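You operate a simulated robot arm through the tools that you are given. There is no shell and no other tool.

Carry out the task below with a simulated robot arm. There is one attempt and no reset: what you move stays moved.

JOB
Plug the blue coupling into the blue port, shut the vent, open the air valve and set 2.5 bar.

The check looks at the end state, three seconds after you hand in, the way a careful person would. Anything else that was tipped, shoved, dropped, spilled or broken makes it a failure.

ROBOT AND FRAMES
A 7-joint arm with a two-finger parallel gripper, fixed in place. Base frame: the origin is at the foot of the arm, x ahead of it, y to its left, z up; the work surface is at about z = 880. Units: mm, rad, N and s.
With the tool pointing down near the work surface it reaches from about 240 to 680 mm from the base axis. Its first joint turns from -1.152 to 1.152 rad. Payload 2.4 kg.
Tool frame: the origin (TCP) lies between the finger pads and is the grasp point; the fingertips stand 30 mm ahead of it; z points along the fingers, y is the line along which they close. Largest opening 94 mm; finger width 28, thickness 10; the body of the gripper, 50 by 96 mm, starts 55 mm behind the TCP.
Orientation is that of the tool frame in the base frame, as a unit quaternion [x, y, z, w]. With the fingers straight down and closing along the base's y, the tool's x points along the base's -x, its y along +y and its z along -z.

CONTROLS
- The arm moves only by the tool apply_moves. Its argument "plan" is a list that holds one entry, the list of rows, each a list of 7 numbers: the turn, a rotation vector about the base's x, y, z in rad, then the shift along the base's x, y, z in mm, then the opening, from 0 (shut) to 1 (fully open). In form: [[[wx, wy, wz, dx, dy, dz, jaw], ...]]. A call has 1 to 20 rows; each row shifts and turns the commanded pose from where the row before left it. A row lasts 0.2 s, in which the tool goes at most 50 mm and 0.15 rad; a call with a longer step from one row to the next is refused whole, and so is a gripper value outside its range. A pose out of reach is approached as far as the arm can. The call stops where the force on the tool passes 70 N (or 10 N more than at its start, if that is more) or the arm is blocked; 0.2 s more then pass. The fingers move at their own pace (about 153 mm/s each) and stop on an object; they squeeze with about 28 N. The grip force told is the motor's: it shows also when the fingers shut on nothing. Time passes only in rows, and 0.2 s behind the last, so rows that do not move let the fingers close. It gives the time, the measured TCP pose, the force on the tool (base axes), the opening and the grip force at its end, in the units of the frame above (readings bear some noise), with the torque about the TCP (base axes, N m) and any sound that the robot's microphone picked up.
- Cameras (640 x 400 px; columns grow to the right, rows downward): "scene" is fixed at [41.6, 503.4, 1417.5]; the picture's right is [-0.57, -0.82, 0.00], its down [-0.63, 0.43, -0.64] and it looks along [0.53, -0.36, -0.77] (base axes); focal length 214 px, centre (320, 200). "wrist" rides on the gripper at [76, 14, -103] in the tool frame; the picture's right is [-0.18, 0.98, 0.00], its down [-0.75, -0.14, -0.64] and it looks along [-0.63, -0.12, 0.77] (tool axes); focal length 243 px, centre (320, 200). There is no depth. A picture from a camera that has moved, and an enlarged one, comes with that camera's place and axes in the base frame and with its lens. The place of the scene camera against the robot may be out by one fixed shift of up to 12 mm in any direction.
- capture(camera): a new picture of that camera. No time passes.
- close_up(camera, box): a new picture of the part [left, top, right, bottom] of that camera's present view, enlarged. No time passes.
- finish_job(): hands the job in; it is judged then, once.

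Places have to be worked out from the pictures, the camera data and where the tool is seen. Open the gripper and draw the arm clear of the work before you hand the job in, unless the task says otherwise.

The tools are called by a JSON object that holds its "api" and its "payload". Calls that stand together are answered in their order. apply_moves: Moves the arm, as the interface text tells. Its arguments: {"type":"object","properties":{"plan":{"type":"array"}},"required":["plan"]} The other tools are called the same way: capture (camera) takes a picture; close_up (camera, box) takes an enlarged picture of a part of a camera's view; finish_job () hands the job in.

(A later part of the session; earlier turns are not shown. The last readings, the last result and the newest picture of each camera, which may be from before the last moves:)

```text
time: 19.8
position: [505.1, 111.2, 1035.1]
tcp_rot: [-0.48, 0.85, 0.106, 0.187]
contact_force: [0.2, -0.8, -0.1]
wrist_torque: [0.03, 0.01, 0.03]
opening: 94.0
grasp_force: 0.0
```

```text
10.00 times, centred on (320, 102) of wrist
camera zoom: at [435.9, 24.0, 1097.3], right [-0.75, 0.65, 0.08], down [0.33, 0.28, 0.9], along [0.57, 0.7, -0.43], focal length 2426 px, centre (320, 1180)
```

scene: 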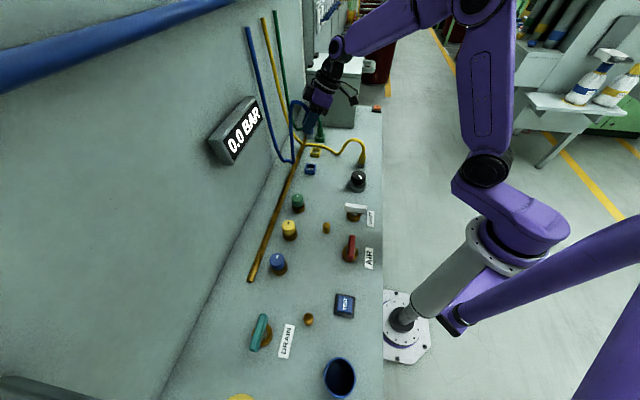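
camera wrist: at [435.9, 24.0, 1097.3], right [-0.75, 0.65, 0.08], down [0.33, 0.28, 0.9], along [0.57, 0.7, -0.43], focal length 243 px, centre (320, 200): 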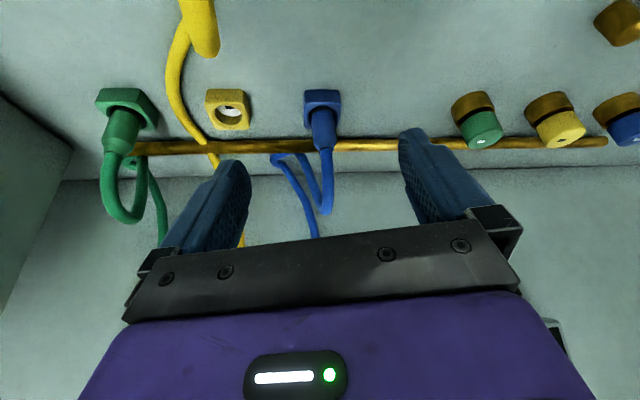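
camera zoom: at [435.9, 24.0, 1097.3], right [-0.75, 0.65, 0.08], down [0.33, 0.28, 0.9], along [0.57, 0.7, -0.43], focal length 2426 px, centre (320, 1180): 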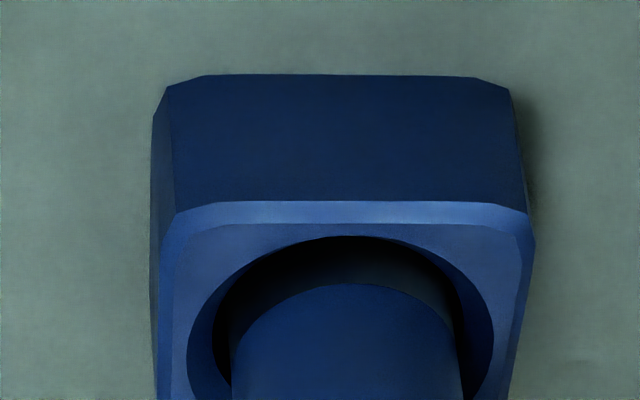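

Both couplings sit equally deep (same band between rim and body), so the blue is seated. Now I straighten the tool to yaw 45° and move over toward the vent valve, estimated near (292,207).

{"api": "apply_moves", "payload": {"plan": [[[-0.1237, 0.0757, 0, -28.75, 0, 10, 1], [-0.1237, 0.0757, 0, -28.75, 5, 10, 1], [-0.1237, 0.0757, 0, -28.75, 10, 0, 1], [0, 0, -0.12, -28.75, 10, 0, 1], [0, 0, -0.121, -28.75, 10, -5, 1], [0, 0, 0, -28.75, 12, -5, 1], [0, 0, 0, -28.75, 12, -5, 1], [0, 0, 0, -28.75, 12, -5, 1], [0, 0, 0, 0, 0, 0, 1]]]}}

{"api": "capture", "payload": {"camera": "wrist"}}

{"api": "capture", "payload": {"camera": "scene"}}

```text
time: 21.8
position: [277.9, 183.7, 1034.1]
tcp_rot: [-0.383, 0.924, 0.0, 0.0]
contact_force: [0.5, -0.1, -0.9]
wrist_torque: [-0.04, 0.01, 0.02]
opening: 94.0
grasp_force: 0.1
```

```text
taken
camera wrist: at [213.5, 139.8, 1138.1], right [-0.56, 0.83, 0.0], down [0.63, 0.43, 0.64], along [0.53, 0.36, -0.77], focal length 243 px, centre (320, 200)
```

wrist: 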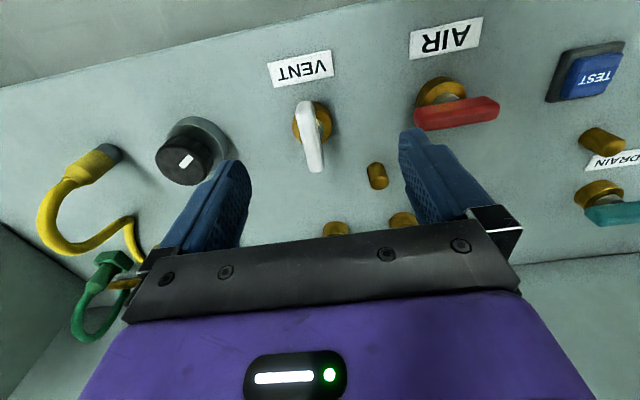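

```text
taken
```

scene: 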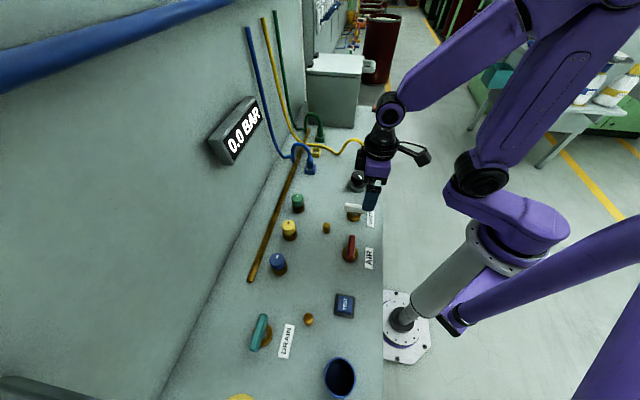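

The vent, air and knob are all visible now. I zoom in on both valves.

{"api": "close_up", "payload": {"camera": "wrist", "box": [260, 80, 380, 190]}}

{"api": "close_up", "payload": {"camera": "wrist", "box": [390, 50, 520, 150]}}

{"api": "close_up", "payload": {"camera": "scene", "box": [325, 195, 385, 275]}}

```text
3.64 times, centred on (320, 135) of wrist
camera zoom: at [213.5, 139.8, 1138.1], right [-0.56, 0.83, 0.0], down [0.63, 0.43, 0.64], along [0.53, 0.36, -0.77], focal length 882 px, centre (320, 436)
```

zoom: 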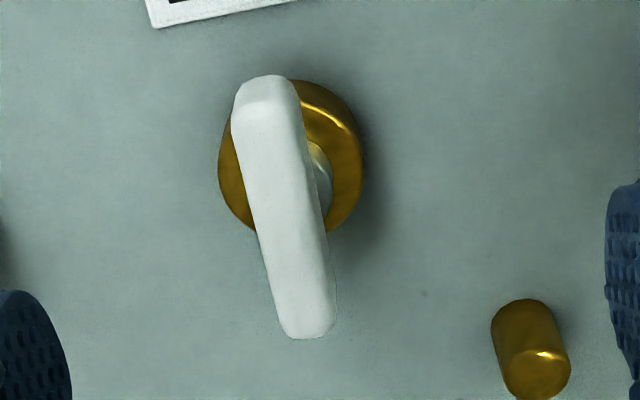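

```text
4.00 times, centred on (455, 100) of wrist
camera zoom: at [213.5, 139.8, 1138.1], right [-0.56, 0.83, 0.0], down [0.63, 0.43, 0.64], along [0.53, 0.36, -0.77], focal length 970 px, centre (-220, 600)
```

zoom: 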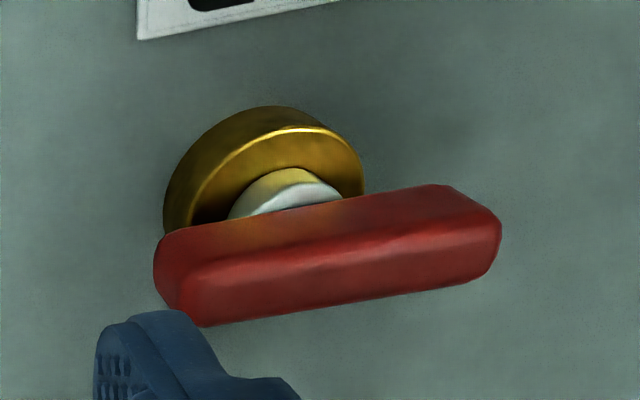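

```text
5.00 times, centred on (355, 235) of scene
camera zoom: at [41.5, 503.4, 1417.5], right [-0.57, -0.82, 0.0], down [-0.63, 0.43, -0.64], along [0.53, -0.36, -0.77], focal length 1072 px, centre (145, 25)
```

zoom: 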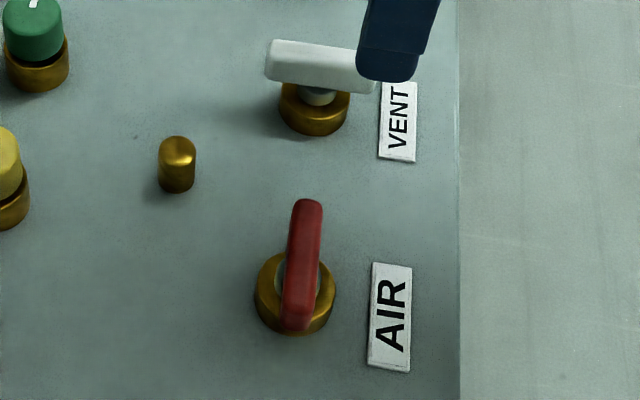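

The vent axis is around (304,193) with its handle along ~45°, top at about z≈918. I move over it at z≈975 to refine before gripping.

{"api": "apply_moves", "payload": {"plan": [[[0, 0, 0, 13, 4.7, -20, 1], [0, 0, 0, 13, 4.6, -20, 1], [0, 0, 0, 0, 0, -19, 1], [0, 0, 0, 0, 0, 0, 1]]]}}

{"api": "capture", "payload": {"camera": "wrist"}}

{"api": "close_up", "payload": {"camera": "wrist", "box": [250, 80, 390, 180]}}

{"api": "close_up", "payload": {"camera": "scene", "box": [325, 185, 385, 235]}}

```text
time: 22.8
position: [305.9, 193.1, 975.7]
tcp_rot: [-0.382, 0.924, 0.001, 0.0]
contact_force: [0.2, 0.7, -0.5]
wrist_torque: [0.03, -0.04, 0.0]
opening: 94.3
grasp_force: 0.1
```

```text
taken
camera wrist: at [242.4, 150.3, 1079.5], right [-0.56, 0.83, 0.0], down [0.63, 0.43, 0.64], along [0.53, 0.36, -0.77], focal length 243 px, centre (320, 200)
```

wrist: 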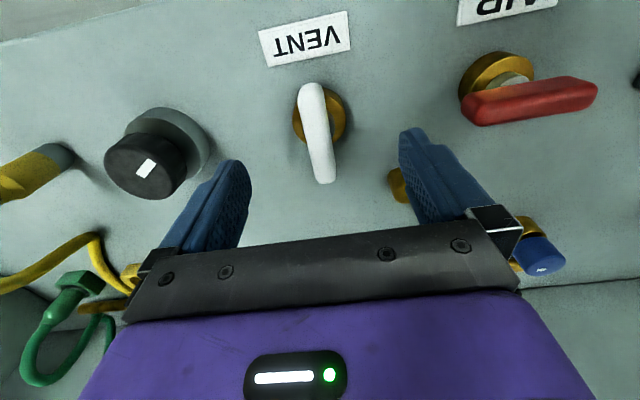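

```text
4.00 times, centred on (320, 130) of wrist
camera zoom: at [242.4, 150.3, 1079.5], right [-0.56, 0.83, 0.0], down [0.63, 0.43, 0.64], along [0.53, 0.36, -0.77], focal length 970 px, centre (320, 480)
```

zoom: 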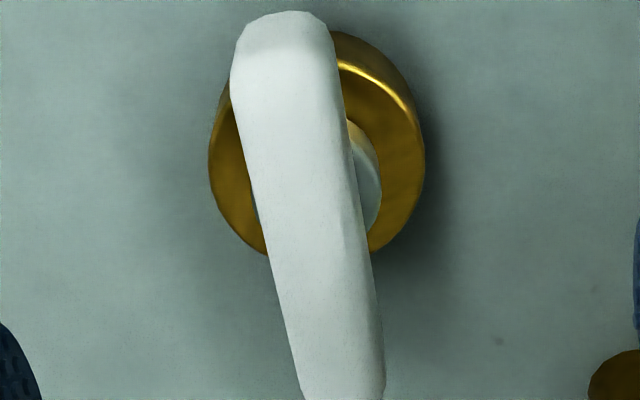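

```text
8.00 times, centred on (355, 210) of scene
camera zoom: at [41.6, 503.4, 1417.6], right [-0.57, -0.82, 0.0], down [-0.63, 0.43, -0.64], along [0.53, -0.36, -0.77], focal length 1716 px, centre (40, 120)
```

zoom: 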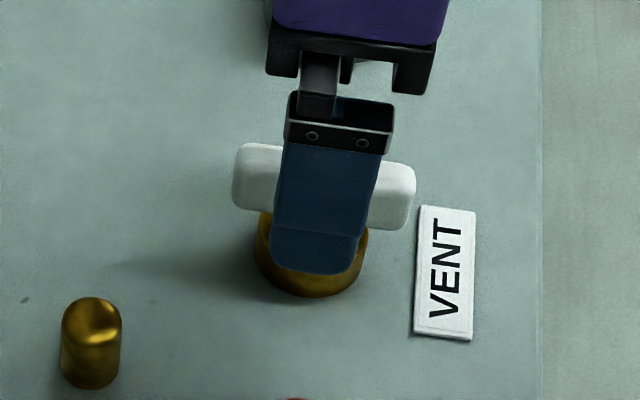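

The stem axis is near (304,192) and the handle is aligned to my 45° yaw. I shift (-2,-2), lower to TCP z≈935 and close on the handle.

{"api": "apply_moves", "payload": {"plan": [[[0, 0, 0, -1.5, -2, -10, 1], [0, 0, 0, 0, 0, -15, 1], [0, 0, 0, 0, 0, -15, 0.7], [0, 0, 0, 0, 0, 0, 0.4], [0, 0, 0, 0, 0, 0, 0.3]]]}}

{"api": "capture", "payload": {"camera": "wrist"}}

{"api": "close_up", "payload": {"camera": "scene", "box": [325, 185, 385, 235]}}

```text
time: 24.0
position: [304.3, 189.1, 935.1]
tcp_rot: [-0.382, 0.924, 0.0, -0.001]
contact_force: [-0.5, -0.4, -0.3]
wrist_torque: [0.03, 0.01, -0.01]
opening: 28.1
grasp_force: 0.0
```

```text
taken
camera wrist: at [240.3, 146.8, 1039.2], right [-0.56, 0.83, 0.0], down [0.63, 0.43, 0.64], along [0.53, 0.36, -0.77], focal length 243 px, centre (320, 200)
```

wrist: 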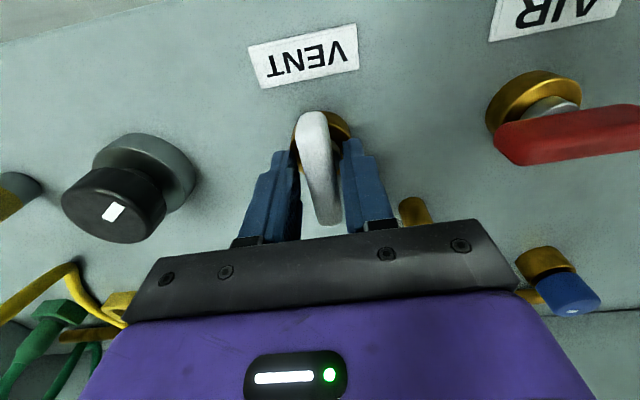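

```text
8.00 times, centred on (355, 210) of scene
camera zoom: at [41.6, 503.4, 1417.5], right [-0.57, -0.82, 0.0], down [-0.63, 0.43, -0.64], along [0.53, -0.36, -0.77], focal length 1716 px, centre (40, 120)
```

zoom: 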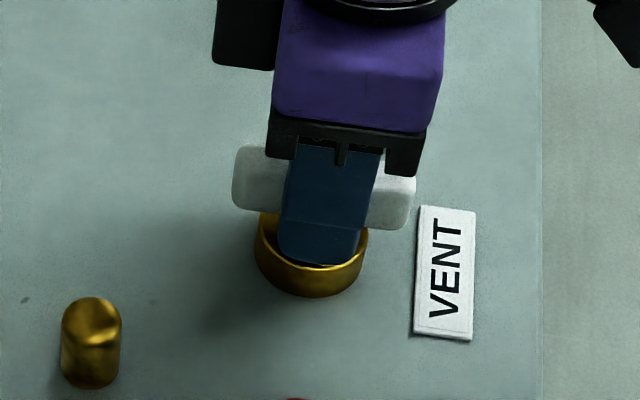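

The fingers straddle the handle right over the stem with no contact. I close and try a first clockwise turn (shut).

{"api": "apply_moves", "payload": {"plan": [[[0, 0, 0, 0, 0, 0, 0], [0, 0, 0, 0, 0, 0, 0], [0, 0, -0.1, 0, 0, 0, 0], [0, 0, -0.1, 0, 0, 0, 0], [0, 0, 0, 0, 0, 0, 0]]]}}

{"api": "capture", "payload": {"camera": "wrist"}}

{"api": "close_up", "payload": {"camera": "scene", "box": [325, 185, 385, 235]}}

```text
time: 25.2
position: [304.1, 190.2, 935.9]
tcp_rot: [-0.288, 0.958, -0.001, -0.001]
contact_force: [-15.6, 5.2, 0.5]
wrist_torque: [0.56, -0.81, 0.05]
opening: 20.4
grasp_force: 45.2
```

```text
taken
camera wrist: at [232.3, 161.3, 1039.3], right [-0.39, 0.92, 0.0], down [0.71, 0.3, 0.64], along [0.59, 0.25, -0.77], focal length 243 px, centre (320, 200)
```

wrist: 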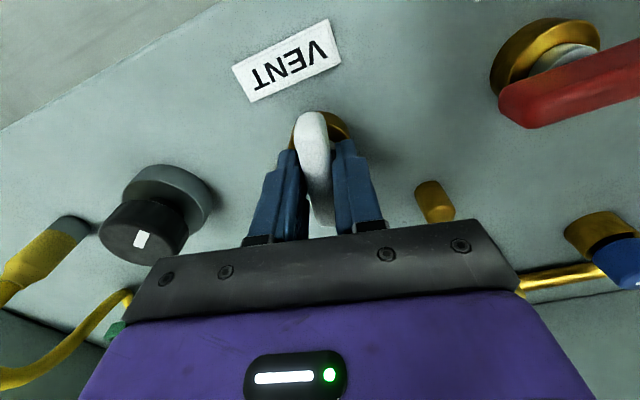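

```text
8.00 times, centred on (355, 210) of scene
camera zoom: at [41.1, 503.5, 1417.5], right [-0.57, -0.82, 0.0], down [-0.63, 0.43, -0.64], along [0.53, -0.36, -0.77], focal length 1716 px, centre (40, 120)
```

zoom: 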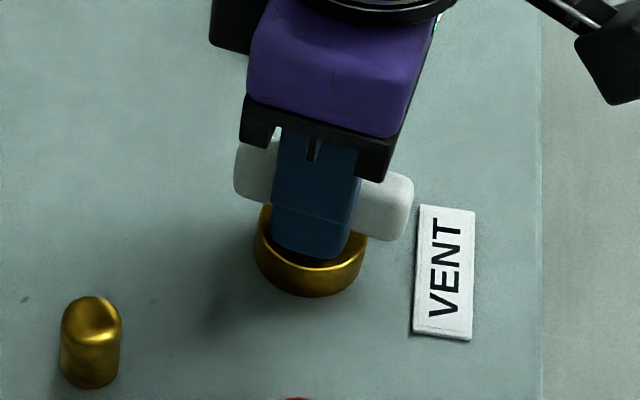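

The handle follows slightly, with a 16 N side load suggesting my TCP is ~2 mm off-axis. I shift toward the axis and keep turning.

{"api": "apply_moves", "payload": {"plan": [[[0, 0, 0, -0.7, 1.8, 0, 0], [0, 0, -0.1, 0, 0, 0, 0], [0, 0, -0.1, 0, 0, 0, 0], [0, 0, -0.1, 0, 0, 0, 0], [0, 0, 0, 0, 0, 0, 0]]]}}

{"api": "capture", "payload": {"camera": "wrist"}}

{"api": "close_up", "payload": {"camera": "scene", "box": [325, 185, 385, 235]}}

```text
time: 26.4
position: [303.2, 190.5, 934.4]
tcp_rot: [-0.141, 0.99, 0.0, -0.001]
contact_force: [-3.3, -20.6, 32.2]
wrist_torque: [-0.07, 0.04, -0.03]
opening: 20.6
grasp_force: 44.9
```

```text
taken
camera wrist: at [226.4, 184.0, 1039.1], right [-0.1, 1.0, 0.0], down [0.76, 0.07, 0.64], along [0.64, 0.06, -0.77], focal length 243 px, centre (320, 200)
```

wrist: 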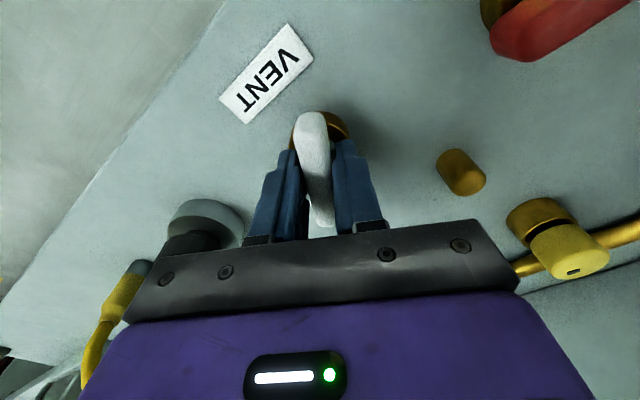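

```text
8.00 times, centred on (355, 210) of scene
camera zoom: at [41.2, 502.6, 1417.8], right [-0.57, -0.82, 0.0], down [-0.63, 0.43, -0.64], along [0.53, -0.36, -0.77], focal length 1716 px, centre (40, 120)
```

zoom: 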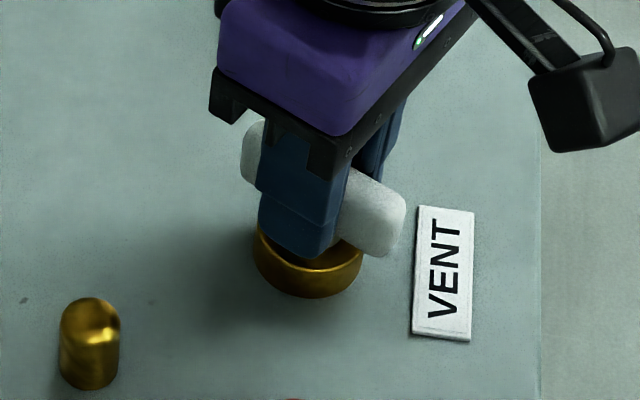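

The handle is turning with the tool, but there's side and vertical load (-20 N in y, 32 N up). I relieve it by shifting slightly before continuing.

{"api": "apply_moves", "payload": {"plan": [[[0, 0, 0, 0, -0.9, 1.5, 0], [0, 0, 0, 0, 0, 0, 0]]]}}

```text
time: 27.0
position: [304.3, 191.4, 935.2]
tcp_rot: [-0.142, 0.99, -0.001, -0.001]
contact_force: [6.4, -10.2, -32.9]
wrist_torque: [0.08, 0.0, 0.0]
opening: 20.5
grasp_force: 45.1
```

The clamp is stiff, so I loosen the jaws slightly (about 1.5 mm play) and turn the handle with that loose straddle.

{"api": "apply_moves", "payload": {"plan": [[[0, 0, 0, 0.2, -0.5, -0.7, 0.24], [0, 0, 0, 0, 0, 0, 0.24], [0, 0, -0.12, 0, 0, 0, 0.24], [0, 0, -0.12, 0, 0, 0, 0.24], [0, 0, -0.12, 0, 0, 0, 0.24], [0, 0, -0.12, 0, 0, 0, 0.24], [0, 0, 0, 0, 0, 0, 0.24]]]}}

{"api": "capture", "payload": {"camera": "wrist"}}

{"api": "close_up", "payload": {"camera": "scene", "box": [325, 185, 385, 235]}}

```text
time: 28.6
position: [303.5, 190.3, 937.4]
tcp_rot: [0.098, 0.995, 0.0, 0.0]
contact_force: [0.0, -1.0, 0.4]
wrist_torque: [0.0, 0.01, -0.02]
opening: 23.0
grasp_force: 0.4
```

```text
taken
camera wrist: at [231.6, 221.0, 1039.5], right [0.37, 0.93, 0.0], down [0.71, -0.29, 0.64], along [0.6, -0.24, -0.77], focal length 243 px, centre (320, 200)
```

wrist: 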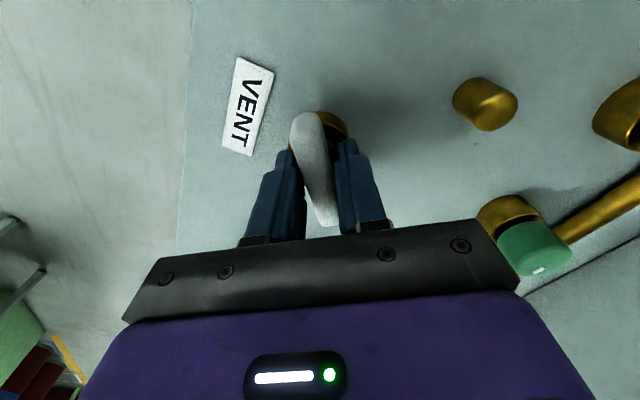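

```text
8.00 times, centred on (355, 210) of scene
camera zoom: at [41.5, 503.3, 1417.6], right [-0.57, -0.82, 0.0], down [-0.63, 0.43, -0.64], along [0.53, -0.36, -0.77], focal length 1716 px, centre (40, 120)
```

zoom: 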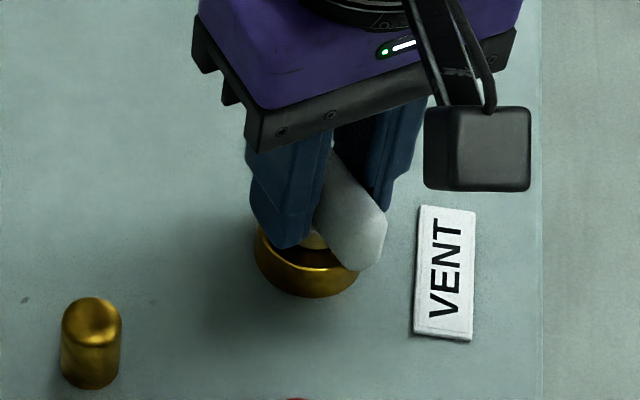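

The handle follows with almost no force. I continue clockwise to about -46°.

{"api": "apply_moves", "payload": {"plan": [[[0, 0, -0.12, 0, 0, 0, 0.24], [0, 0, -0.12, 0, 0, 0, 0.24], [0, 0, -0.12, 0, 0, 0, 0.24], [0, 0, -0.12, 0, 0, 0, 0.24], [0, 0, -0.12, 0, 0, 0, 0.24], [0, 0, 0, 0, 0, 0, 0.24]]]}}

{"api": "capture", "payload": {"camera": "wrist"}}

{"api": "close_up", "payload": {"camera": "scene", "box": [325, 185, 385, 235]}}

```text
time: 30.0
position: [303.6, 191.5, 935.0]
tcp_rot: [0.388, 0.922, 0.0, -0.001]
contact_force: [-0.2, -0.2, 0.0]
wrist_torque: [0.01, 0.0, -0.01]
opening: 22.4
grasp_force: 0.0
```

```text
taken
camera wrist: at [260.3, 256.5, 1039.8], right [0.83, 0.56, 0.0], down [0.43, -0.64, 0.64], along [0.36, -0.53, -0.77], focal length 243 px, centre (320, 200)
```

wrist: 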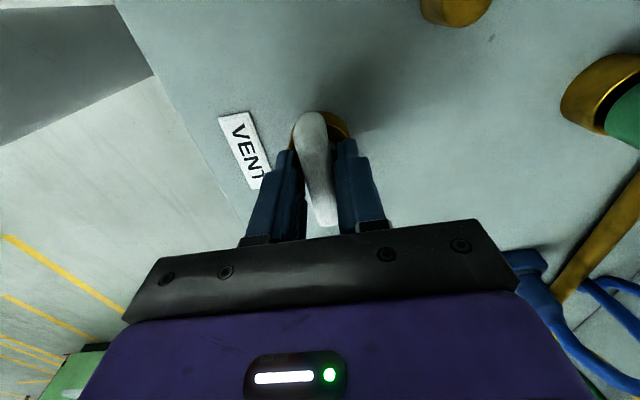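

```text
8.00 times, centred on (355, 210) of scene
camera zoom: at [41.6, 503.4, 1417.5], right [-0.57, -0.82, 0.0], down [-0.63, 0.43, -0.64], along [0.53, -0.36, -0.77], focal length 1716 px, centre (40, 120)
```

zoom: 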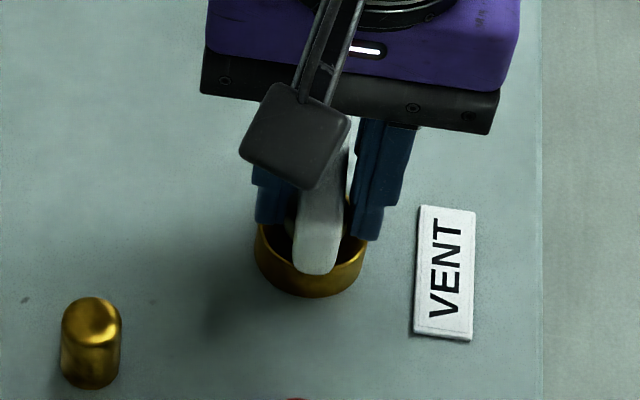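

The vent handle is now nearly along the bench edge like the shut valves. I turn a few degrees further to find the stop.

{"api": "apply_moves", "payload": {"plan": [[[0, 0, -0.04, 0, 0, 0, 0.24], [0, 0, -0.04, 0, 0, 0, 0.24], [0, 0, 0, 0, 0, 0, 0.24]]]}}

{"api": "close_up", "payload": {"camera": "scene", "box": [325, 185, 385, 235]}}

```text
time: 30.8
position: [304.2, 191.9, 935.4]
tcp_rot: [0.425, 0.905, 0.0, 0.001]
contact_force: [0.0, -0.2, 1.3]
wrist_torque: [0.0, 0.01, 0.04]
opening: 22.8
grasp_force: 0.2
```

```text
8.00 times, centred on (355, 210) of scene
camera zoom: at [41.6, 503.4, 1417.6], right [-0.57, -0.82, 0.0], down [-0.63, 0.43, -0.64], along [0.53, -0.36, -0.77], focal length 1716 px, centre (40, 120)
```

zoom: 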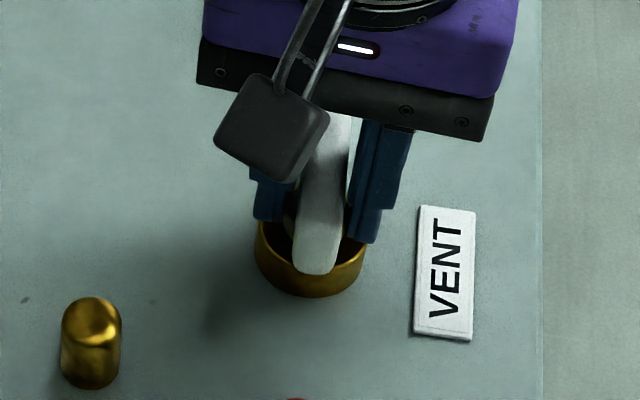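

Torque is just starting to appear. I turn a little further to confirm the stop.

{"api": "apply_moves", "payload": {"plan": [[[0, 0, -0.03, 0, 0, 0, 0.24], [0, 0, -0.03, 0, 0, 0, 0.24], [0, 0, 0, 0, 0, 0, 0.24]]]}}

{"api": "close_up", "payload": {"camera": "scene", "box": [325, 185, 385, 235]}}

```text
time: 31.6
position: [304.8, 191.2, 936.3]
tcp_rot: [0.449, 0.893, -0.001, 0.0]
contact_force: [-1.7, -5.6, 0.0]
wrist_torque: [0.18, 0.19, 0.93]
opening: 23.8
grasp_force: 45.2
```

```text
8.00 times, centred on (355, 210) of scene
camera zoom: at [41.5, 503.2, 1417.6], right [-0.57, -0.82, 0.0], down [-0.63, 0.43, -0.64], along [0.53, -0.36, -0.77], focal length 1716 px, centre (40, 120)
```

zoom: 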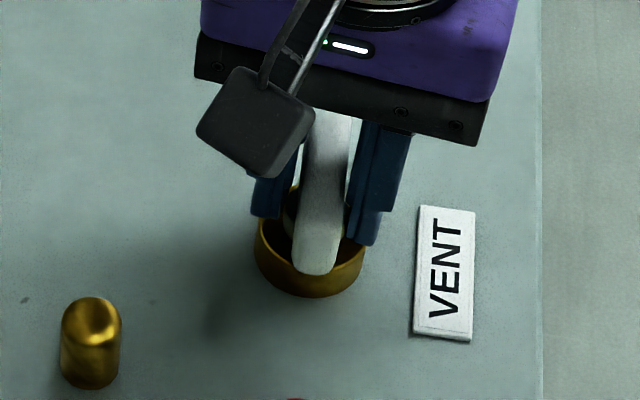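

A firm stop (0.93 N·m) means the vent is shut. I back off, open, rise, and move over the red air valve near (208,284).

{"api": "apply_moves", "payload": {"plan": [[[0, 0, 0.08, 0, 0, 0, 0.3], [0, 0, 0.066, 0, 0, 0, 0.5], [0, 0, 0, 0, 0, 20, 0.8], [0, 0, 0, 0, 0, 40, 1], [0, 0, 0, -24, 23, 0, 1], [0, 0, 0, -24, 23, 0, 1], [0, 0, 0, -24, 23, 0, 1], [0, 0, 0, -24, 23, -10, 1], [0, 0, 0, 0, 0, 0, 1]]]}}

{"api": "capture", "payload": {"camera": "wrist"}}

{"api": "close_up", "payload": {"camera": "wrist", "box": [250, 80, 390, 180]}}

{"api": "capture", "payload": {"camera": "scene"}}

```text
time: 33.6
position: [206.4, 282.4, 985.1]
tcp_rot: [0.384, 0.923, 0.0, 0.0]
contact_force: [-0.4, -0.4, 0.2]
wrist_torque: [0.01, -0.01, 0.02]
opening: 94.2
grasp_force: 0.0
```

```text
taken
camera wrist: at [163.7, 347.6, 1088.2], right [0.83, 0.56, 0.0], down [0.43, -0.63, 0.64], along [0.36, -0.53, -0.77], focal length 243 px, centre (320, 200)
```

wrist: 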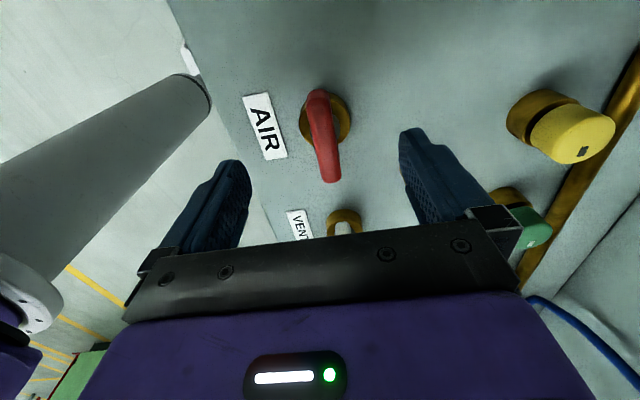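

```text
4.00 times, centred on (320, 130) of wrist
camera zoom: at [163.7, 347.6, 1088.2], right [0.83, 0.56, 0.0], down [0.43, -0.63, 0.64], along [0.36, -0.53, -0.77], focal length 970 px, centre (320, 480)
```

zoom: 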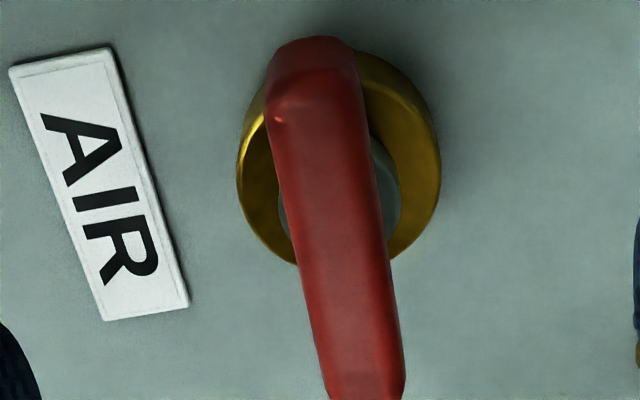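

```text
taken
```

scene: 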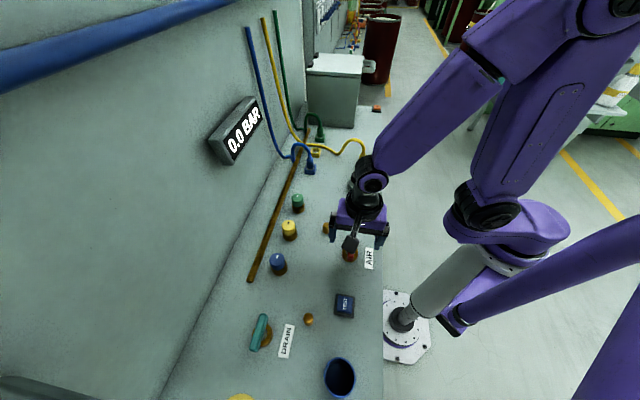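

The air stem axis is about (212.3,283.8); I shift +4.7 in x, lower to z≈935 and close to a loose straddle.

{"api": "apply_moves", "payload": {"plan": [[[0, 0, 0, 4.7, 0, -10, 1], [0, 0, 0, 0, 0, -20, 1], [0, 0, 0, 0, 0, -19.5, 0.7], [0, 0, 0, 0, 0, 0, 0.4], [0, 0, 0, 0, 0, 0, 0.25], [0, 0, 0, 0, 0, 0, 0.25]]]}}

{"api": "capture", "payload": {"camera": "wrist"}}

{"api": "close_up", "payload": {"camera": "scene", "box": [325, 225, 385, 275]}}

```text
time: 35.0
position: [211.9, 285.2, 936.1]
tcp_rot: [0.384, 0.923, 0.0, 0.0]
contact_force: [1.0, 0.6, 0.5]
wrist_torque: [-0.03, 0.01, 0.02]
opening: 23.5
grasp_force: 0.1
```

```text
taken
camera wrist: at [168.1, 348.5, 1039.7], right [0.83, 0.56, 0.0], down [0.43, -0.63, 0.64], along [0.36, -0.53, -0.77], focal length 243 px, centre (320, 200)
```

wrist: 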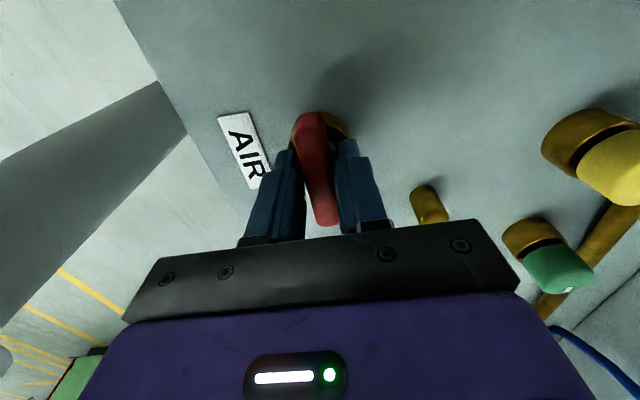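

```text
8.00 times, centred on (355, 250) of scene
camera zoom: at [41.6, 503.4, 1417.5], right [-0.57, -0.82, 0.0], down [-0.63, 0.43, -0.64], along [0.53, -0.36, -0.77], focal length 1716 px, centre (40, -200)
```

zoom: 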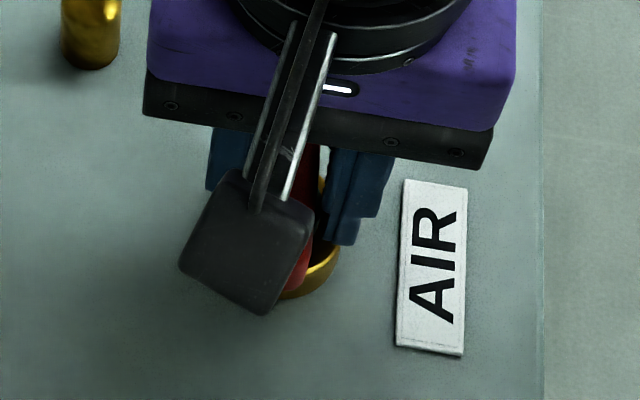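

Well centred and free of contact. I begin turning the air handle counter-clockwise (open).

{"api": "apply_moves", "payload": {"plan": [[[0, 0, 0.1, 0, 0, 0, 0.24], [0, 0, 0.1, 0, 0, 0, 0.24], [0, 0, 0.1, 0, 0, 0, 0.24], [0, 0, 0, 0, 0, 0, 0.24]]]}}

{"api": "capture", "payload": {"camera": "wrist"}}

```text
time: 36.0
position: [212.4, 283.2, 935.1]
tcp_rot: [0.241, 0.97, 0.0, 0.0]
contact_force: [-1.2, -1.6, -0.3]
wrist_torque: [0.0, -0.02, -0.02]
opening: 24.0
grasp_force: 1.2
```

```text
taken
camera wrist: at [151.7, 332.4, 1039.8], right [0.62, 0.78, 0.0], down [0.6, -0.48, 0.64], along [0.5, -0.4, -0.77], focal length 243 px, centre (320, 200)
```

wrist: 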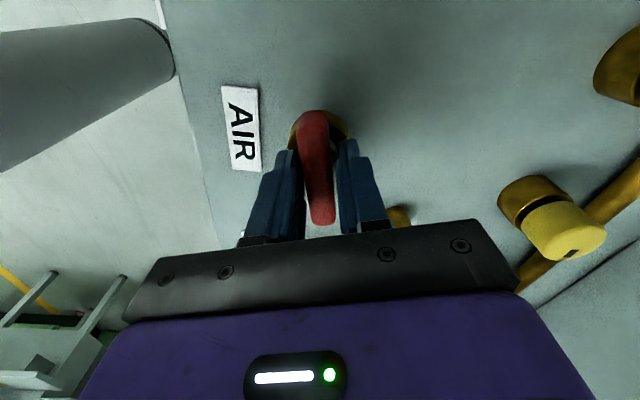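

The handle follows freely. I continue counter-clockwise toward +41°.

{"api": "apply_moves", "payload": {"plan": [[[0, 0, 0.12, 0, 0, 0, 0.24], [0, 0, 0.12, 0, 0, 0, 0.24], [0, 0, 0.12, 0, 0, 0, 0.24], [0, 0, 0.12, 0, 0, 0, 0.24], [0, 0, 0.12, 0, 0, 0, 0.24], [0, 0, 0.12, 0, 0, 0, 0.24], [0, 0, 0.12, 0, 0, 0, 0.24], [0, 0, 0.12, 0, 0, 0, 0.24], [0, 0, 0.12, 0, 0, 0, 0.24], [0, 0, 0.12, 0, 0, 0, 0.24], [0, 0, 0, 0, 0, 0, 0.24]]]}}

{"api": "capture", "payload": {"camera": "wrist"}}

{"api": "capture", "payload": {"camera": "scene"}}

```text
time: 38.4
position: [213.1, 282.8, 935.4]
tcp_rot: [-0.349, 0.937, 0.001, 0.0]
contact_force: [0.4, -0.1, 0.4]
wrist_torque: [0.02, 0.02, -0.01]
opening: 22.8
grasp_force: 0.0
```

```text
taken
camera wrist: at [145.8, 244.7, 1040.2], right [-0.5, 0.86, 0.0], down [0.66, 0.39, 0.64], along [0.55, 0.32, -0.77], focal length 243 px, centre (320, 200)
```

wrist: 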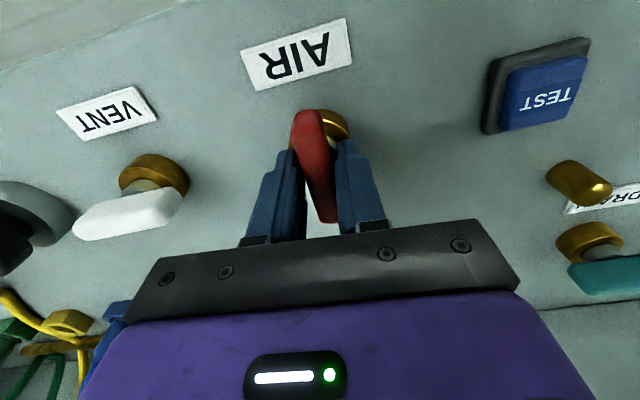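

```text
taken
```

scene: 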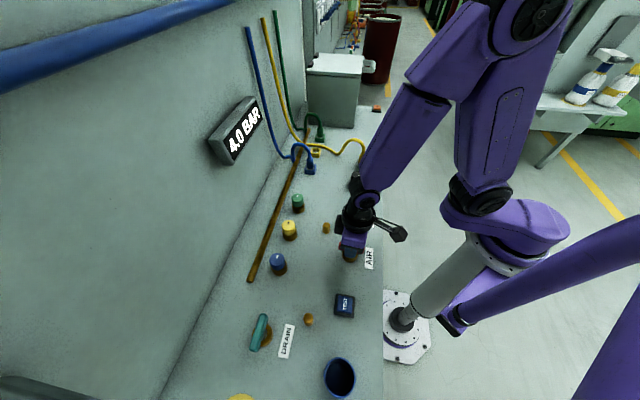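

The display now reads 4.0 BAR, so air is flowing. I turn on to the end stop.

{"api": "apply_moves", "payload": {"plan": [[[0, 0, 0.07, 0, 0, 0, 0.24], [0, 0, 0.05, 0, 0, 0, 0.24], [0, 0, 0.03, 0, 0, 0, 0.24], [0, 0, 0.03, 0, 0, 0, 0.24], [0, 0, 0, 0, 0, 0, 0.24]]]}}

{"api": "close_up", "payload": {"camera": "scene", "box": [200, 90, 280, 170]}}

```text
time: 39.6
position: [212.1, 283.5, 936.3]
tcp_rot: [-0.431, 0.902, 0.0, 0.0]
contact_force: [0.7, 0.8, 0.4]
wrist_torque: [0.04, 0.02, 0.0]
opening: 23.1
grasp_force: 0.8
```

```text
5.00 times, centred on (240, 130) of scene
camera zoom: at [41.5, 503.4, 1417.5], right [-0.57, -0.82, 0.0], down [-0.63, 0.43, -0.64], along [0.53, -0.36, -0.77], focal length 1072 px, centre (720, 550)
```

zoom: 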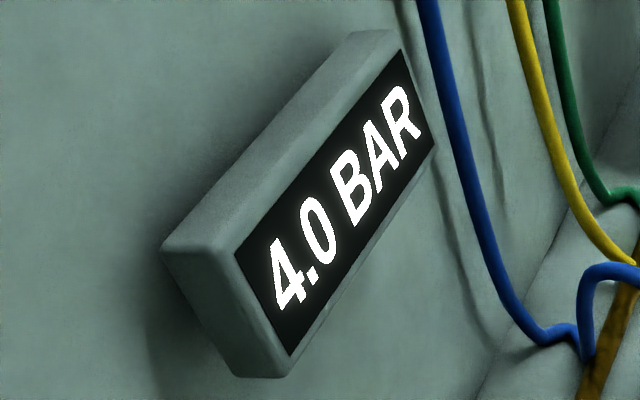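

No stop torque yet at 51°. I add a few more degrees.

{"api": "apply_moves", "payload": {"plan": [[[0, 0, 0.03, 0, 0, 0, 0.24], [0, 0, 0.03, 0, 0, 0, 0.24], [0, 0, 0, 0, 0, 0, 0.24]]]}}

{"api": "capture", "payload": {"camera": "wrist"}}

```text
time: 40.4
position: [212.6, 281.8, 936.1]
tcp_rot: [-0.456, 0.89, 0.001, 0.001]
contact_force: [-3.1, 2.2, 6.1]
wrist_torque: [0.03, 0.05, -1.05]
opening: 24.2
grasp_force: 45.1
```

```text
taken
camera wrist: at [156.3, 230.2, 1039.9], right [-0.69, 0.72, 0.0], down [0.55, 0.53, 0.64], along [0.46, 0.44, -0.77], focal length 243 px, centre (320, 200)
```

wrist: 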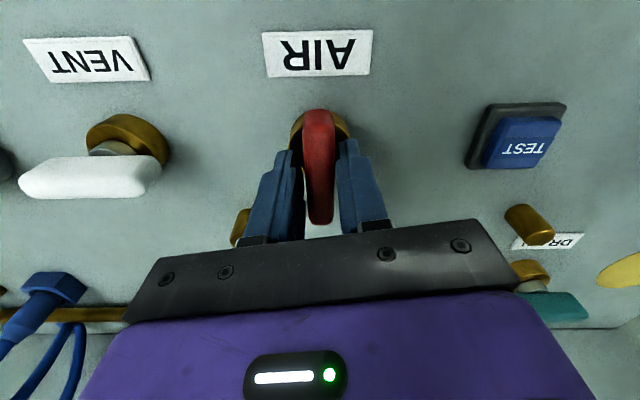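

The air valve is at its open stop (-1.05 N·m), display 4.0 bar. I back off, open, rise and go over to the black regulator knob near (393,103) with yaw near 0.

{"api": "apply_moves", "payload": {"plan": [[[0, 0, -0.07, 0, 0, 0, 0.3], [0, 0, -0.07, 0, 0, 0, 0.5], [0, 0, 0, 0, 0, 20, 0.8], [0, 0, 0, 0, 0, 40, 1], [0, 0, 0, 0, 0, 30, 1], [0, 0, -0.135, 22.5, -26.7, 0, 1], [0, 0, -0.135, 22.5, -26.7, 0, 1], [0, 0, -0.135, 22.5, -26.7, 0, 1], [0, 0, -0.135, 22.5, -26.7, 0, 1], [0, 0, -0.135, 22.5, -26.7, 0, 1], [0, 0, -0.135, 22.5, -26.7, 0, 1], [0, 0, 0, 22.5, -26.7, 0, 1], [0, 0, 0, 0, 0, 0, 1]]]}}

{"api": "capture", "payload": {"camera": "wrist"}}

{"api": "capture", "payload": {"camera": "scene"}}

```text
time: 43.2
position: [370.8, 99.8, 1027.2]
tcp_rot: [-0.001, 1.0, 0.0, 0.0]
contact_force: [0.0, 0.5, -0.3]
wrist_torque: [0.0, 0.01, 0.0]
opening: 93.8
grasp_force: 0.1
```

```text
taken
camera wrist: at [295.0, 113.0, 1129.4], right [0.18, 0.98, 0.0], down [0.75, -0.14, 0.64], along [0.63, -0.12, -0.77], focal length 243 px, centre (320, 200)
```

wrist: 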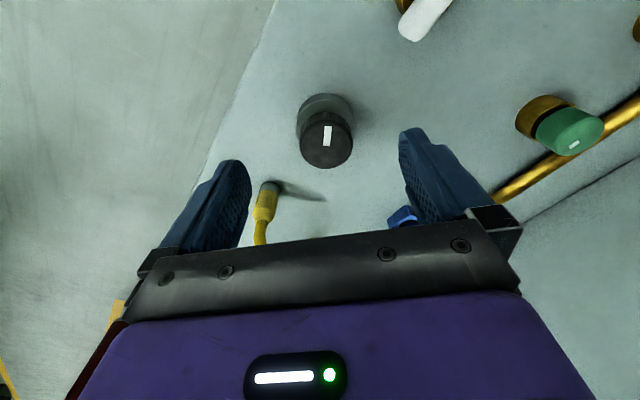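

```text
taken
```

scene: 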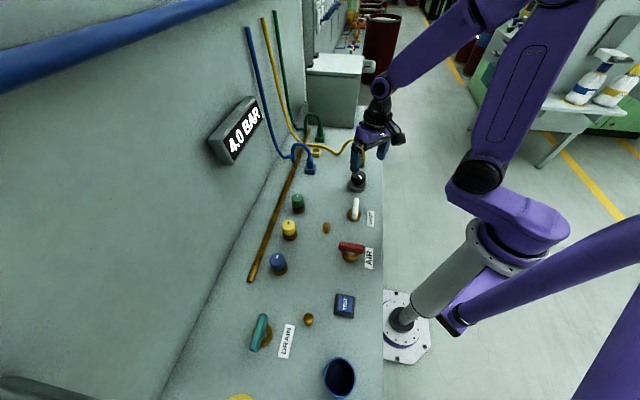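

Both valve handles look right. I zoom in on the knob to locate its axis.

{"api": "close_up", "payload": {"camera": "wrist", "box": [270, 75, 390, 185]}}

{"api": "close_up", "payload": {"camera": "scene", "box": [330, 150, 400, 205]}}

```text
3.64 times, centred on (330, 130) of wrist
camera zoom: at [295.0, 113.0, 1129.4], right [0.18, 0.98, 0.0], down [0.75, -0.14, 0.64], along [0.63, -0.12, -0.77], focal length 882 px, centre (284, 454)
```

zoom: 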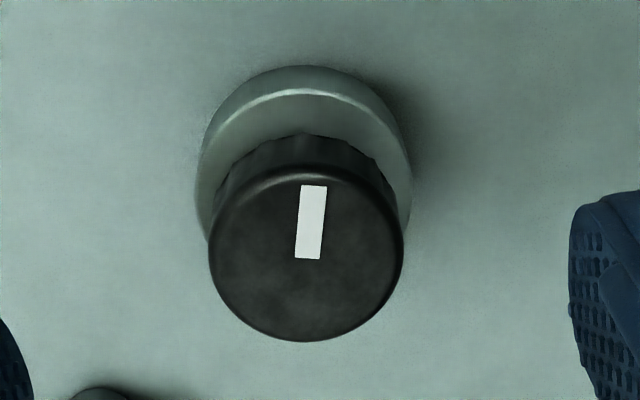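

```text
7.27 times, centred on (365, 178) of scene
camera zoom: at [41.6, 503.3, 1417.6], right [-0.57, -0.82, 0.0], down [-0.63, 0.43, -0.64], along [0.53, -0.36, -0.77], focal length 1560 px, centre (-7, 364)
```

zoom: 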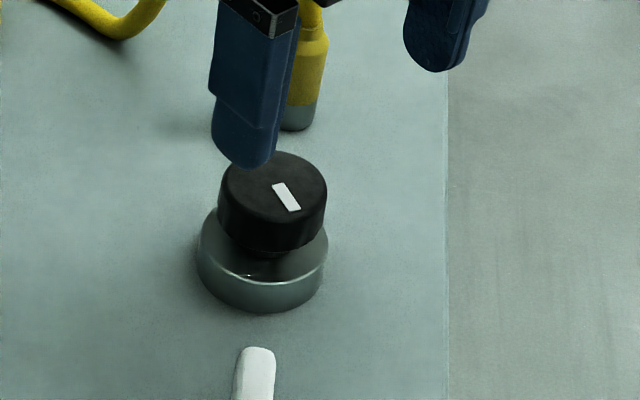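

The knob axis is near (396.5,100), the cap is 48 mm across and its top is z≈930. I move over it and recheck before descending.

{"api": "apply_moves", "payload": {"plan": [[[0, 0, 0, 12.7, 0.5, -15, 1], [0, 0, 0, 12.8, 0.5, -20, 1], [0, 0, 0, 0, 0, 0, 1]]]}}

{"api": "capture", "payload": {"camera": "wrist"}}

{"api": "close_up", "payload": {"camera": "wrist", "box": [250, 70, 390, 180]}}

```text
time: 44.0
position: [396.0, 99.4, 990.2]
tcp_rot: [0.0, 1.0, 0.0, -0.001]
contact_force: [-0.2, -0.2, -0.2]
wrist_torque: [0.01, 0.01, -0.02]
opening: 94.1
grasp_force: 0.0
```

```text
taken
camera wrist: at [319.6, 114.6, 1094.9], right [0.18, 0.98, 0.0], down [0.75, -0.14, 0.64], along [0.63, -0.12, -0.77], focal length 243 px, centre (320, 200)
```

wrist: 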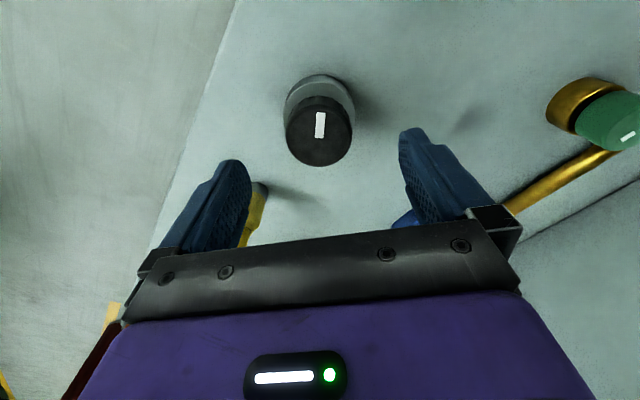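

```text
3.64 times, centred on (320, 125) of wrist
camera zoom: at [319.6, 114.6, 1094.9], right [0.18, 0.98, 0.0], down [0.75, -0.14, 0.64], along [0.63, -0.12, -0.77], focal length 882 px, centre (320, 473)
```

zoom: 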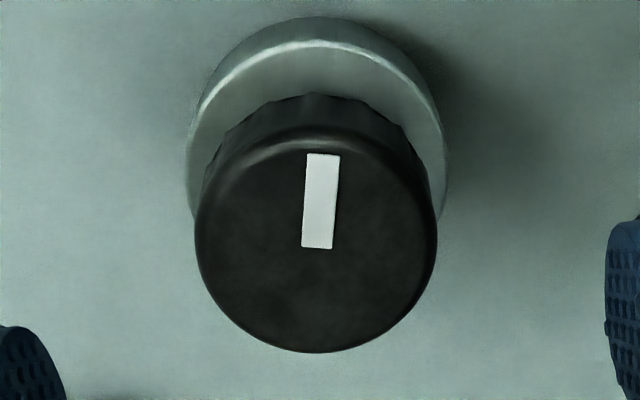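

The knob axis is (396.2,99.8), and the TCP is within 1 mm. I descend to z≈941 and close gently on the cap.

{"api": "apply_moves", "payload": {"plan": [[[0, 0, 0, 0.6, -0.8, -20, 1], [0, 0, 0, 0, 0, -20, 1], [0, 0, 0, 0, 0, -10, 0.8], [0, 0, 0, 0, 0, 0, 0.6], [0, 0, 0, 0, 0, 0, 0.6]]]}}

{"api": "capture", "payload": {"camera": "wrist"}}

{"api": "close_up", "payload": {"camera": "scene", "box": [330, 150, 400, 205]}}

```text
time: 45.2
position: [395.8, 96.9, 942.2]
tcp_rot: [-0.001, 1.0, -0.001, 0.0]
contact_force: [0.1, -0.4, 0.3]
wrist_torque: [0.02, -0.02, -0.02]
opening: 56.3
grasp_force: 0.1
```

```text
taken
camera wrist: at [319.8, 112.4, 1045.5], right [0.18, 0.98, 0.0], down [0.75, -0.14, 0.64], along [0.63, -0.12, -0.77], focal length 243 px, centre (320, 200)
```

wrist: 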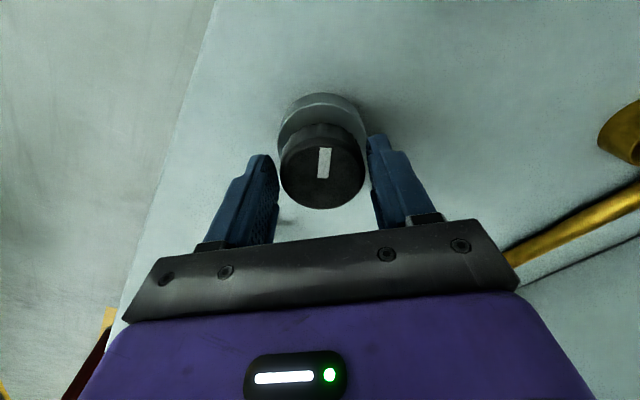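

```text
7.27 times, centred on (365, 178) of scene
camera zoom: at [41.6, 503.4, 1417.5], right [-0.57, -0.82, 0.0], down [-0.63, 0.43, -0.64], along [0.53, -0.36, -0.77], focal length 1560 px, centre (-7, 364)
```

zoom: 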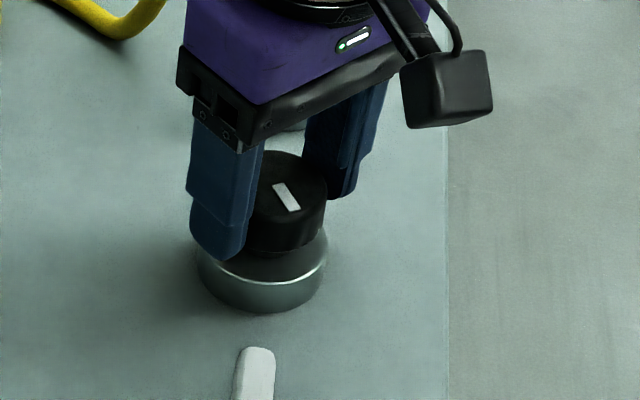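

A small +1.3 mm y correction, then clamp on the cap.

{"api": "apply_moves", "payload": {"plan": [[[0, 0, 0, 0.3, 1.3, 0, 0.55], [0, 0, 0, 0, 0, 0, 0.4], [0, 0, 0, 0, 0, 0, 0.4]]]}}

```text
time: 46.0
position: [395.6, 99.8, 941.6]
tcp_rot: [-0.002, 1.0, -0.001, -0.001]
contact_force: [-2.3, 8.5, -0.4]
wrist_torque: [0.18, 0.01, -0.02]
opening: 47.4
grasp_force: 45.4
```

Clamped at 47.4 mm. I turn counter-clockwise ~17° as a test and read the display.

{"api": "apply_moves", "payload": {"plan": [[[0, 0, 0.1, 0, 0.3, 0, 0.4], [0, 0, 0.1, 0, 0, 0, 0.4], [0, 0, 0.1, 0, 0, 0, 0.4], [0, 0, 0, 0, 0, 0, 0.4]]]}}

{"api": "close_up", "payload": {"camera": "scene", "box": [200, 90, 280, 170]}}

{"api": "capture", "payload": {"camera": "wrist"}}

```text
time: 47.0
position: [396.4, 100.0, 940.8]
tcp_rot: [-0.152, 0.988, 0.001, -0.001]
contact_force: [-3.4, 15.3, 5.3]
wrist_torque: [0.38, 0.29, 0.02]
opening: 47.1
grasp_force: 45.0
```

```text
5.00 times, centred on (240, 130) of scene
camera zoom: at [41.4, 503.7, 1417.4], right [-0.57, -0.82, 0.0], down [-0.63, 0.43, -0.64], along [0.53, -0.36, -0.77], focal length 1072 px, centre (720, 550)
```

zoom: 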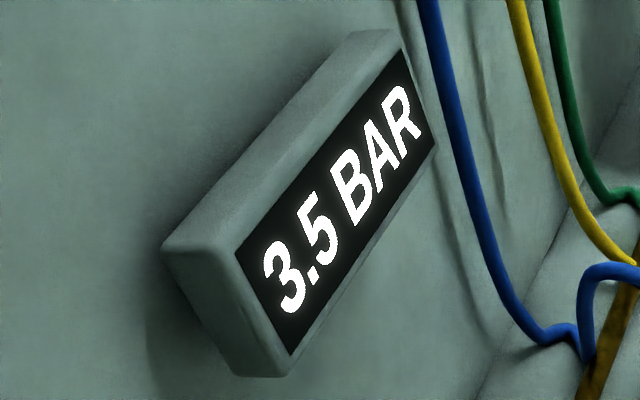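

```text
taken
camera wrist: at [319.5, 90.6, 1045.3], right [-0.12, 0.99, 0.0], down [0.76, 0.09, 0.64], along [0.64, 0.08, -0.77], focal length 243 px, centre (320, 200)
```

wrist: 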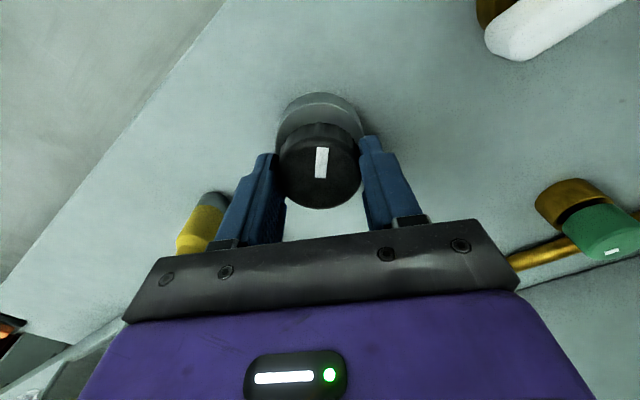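

0.3 rad took it from 4.0 to 3.5 bar, so about 0.6 rad more is needed. I turn 0.5 rad and check.

{"api": "apply_moves", "payload": {"plan": [[[0, 0, 0.1, 0, 0.3, 0, 0.4], [0, 0, 0.1, 0, 0, 0, 0.4], [0, 0, 0.1, 0, 0, 0, 0.4], [0, 0, 0.1, 0, 0, 0, 0.4], [0, 0, 0.1, 0, 0, 0, 0.4], [0, 0, 0, 0, 0, 0, 0.4]]]}}

{"api": "close_up", "payload": {"camera": "scene", "box": [200, 90, 280, 170]}}

{"api": "capture", "payload": {"camera": "wrist"}}

```text
time: 48.4
position: [396.5, 98.4, 940.8]
tcp_rot: [-0.392, 0.92, 0.0, 0.0]
contact_force: [-6.5, 19.4, 1.1]
wrist_torque: [0.89, -0.39, -0.02]
opening: 46.9
grasp_force: 45.0
```

```text
5.00 times, centred on (240, 130) of scene
camera zoom: at [41.4, 503.9, 1417.4], right [-0.57, -0.82, 0.0], down [-0.63, 0.43, -0.64], along [0.53, -0.36, -0.77], focal length 1072 px, centre (720, 550)
```

zoom: 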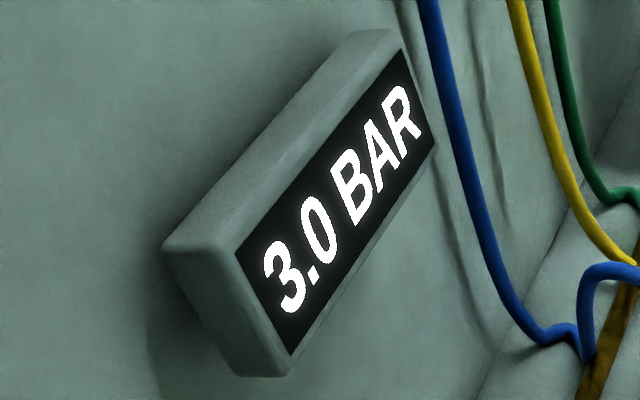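

```text
taken
camera wrist: at [332.9, 54.8, 1045.3], right [-0.58, 0.81, 0.0], down [0.62, 0.45, 0.64], along [0.52, 0.37, -0.77], focal length 243 px, centre (320, 200)
```

wrist: 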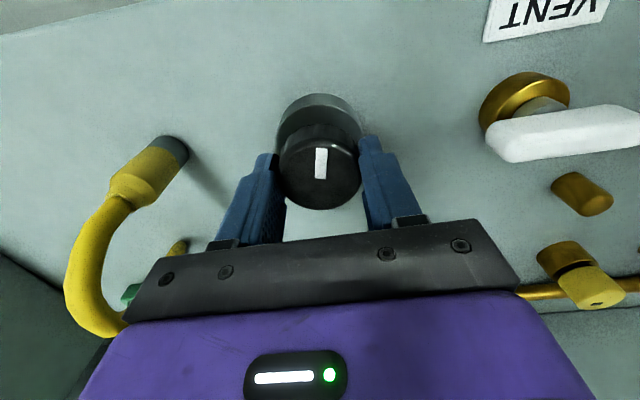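

It now reads 3.0, so the display moves in 0.5 bar steps (probably detents). I continue 0.1 rad at a time, watching for the switch to 2.5.

{"api": "apply_moves", "payload": {"plan": [[[0, 0, 0.1, 0, 0.3, 0, 0.4], [0, 0, 0, 0, 0, 0, 0.4]]]}}

{"api": "close_up", "payload": {"camera": "scene", "box": [200, 90, 280, 170]}}

```text
time: 49.0
position: [395.2, 98.7, 942.1]
tcp_rot: [-0.436, 0.9, 0.0, -0.001]
contact_force: [-2.6, 14.0, -18.5]
wrist_torque: [0.54, -0.71, 0.06]
opening: 46.7
grasp_force: 44.9
```

```text
5.00 times, centred on (240, 130) of scene
camera zoom: at [41.7, 503.8, 1417.4], right [-0.57, -0.82, 0.0], down [-0.63, 0.43, -0.64], along [0.53, -0.36, -0.77], focal length 1072 px, centre (720, 550)
```

zoom: 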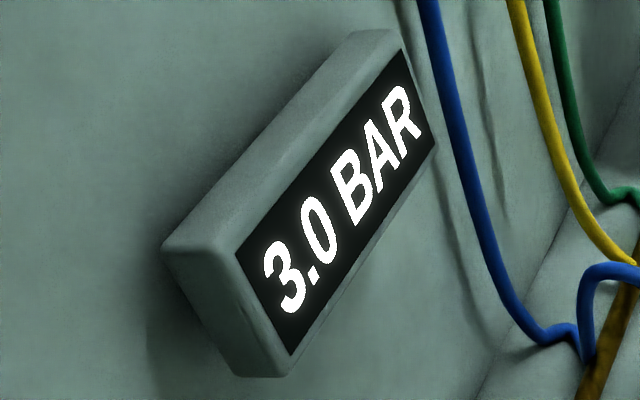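

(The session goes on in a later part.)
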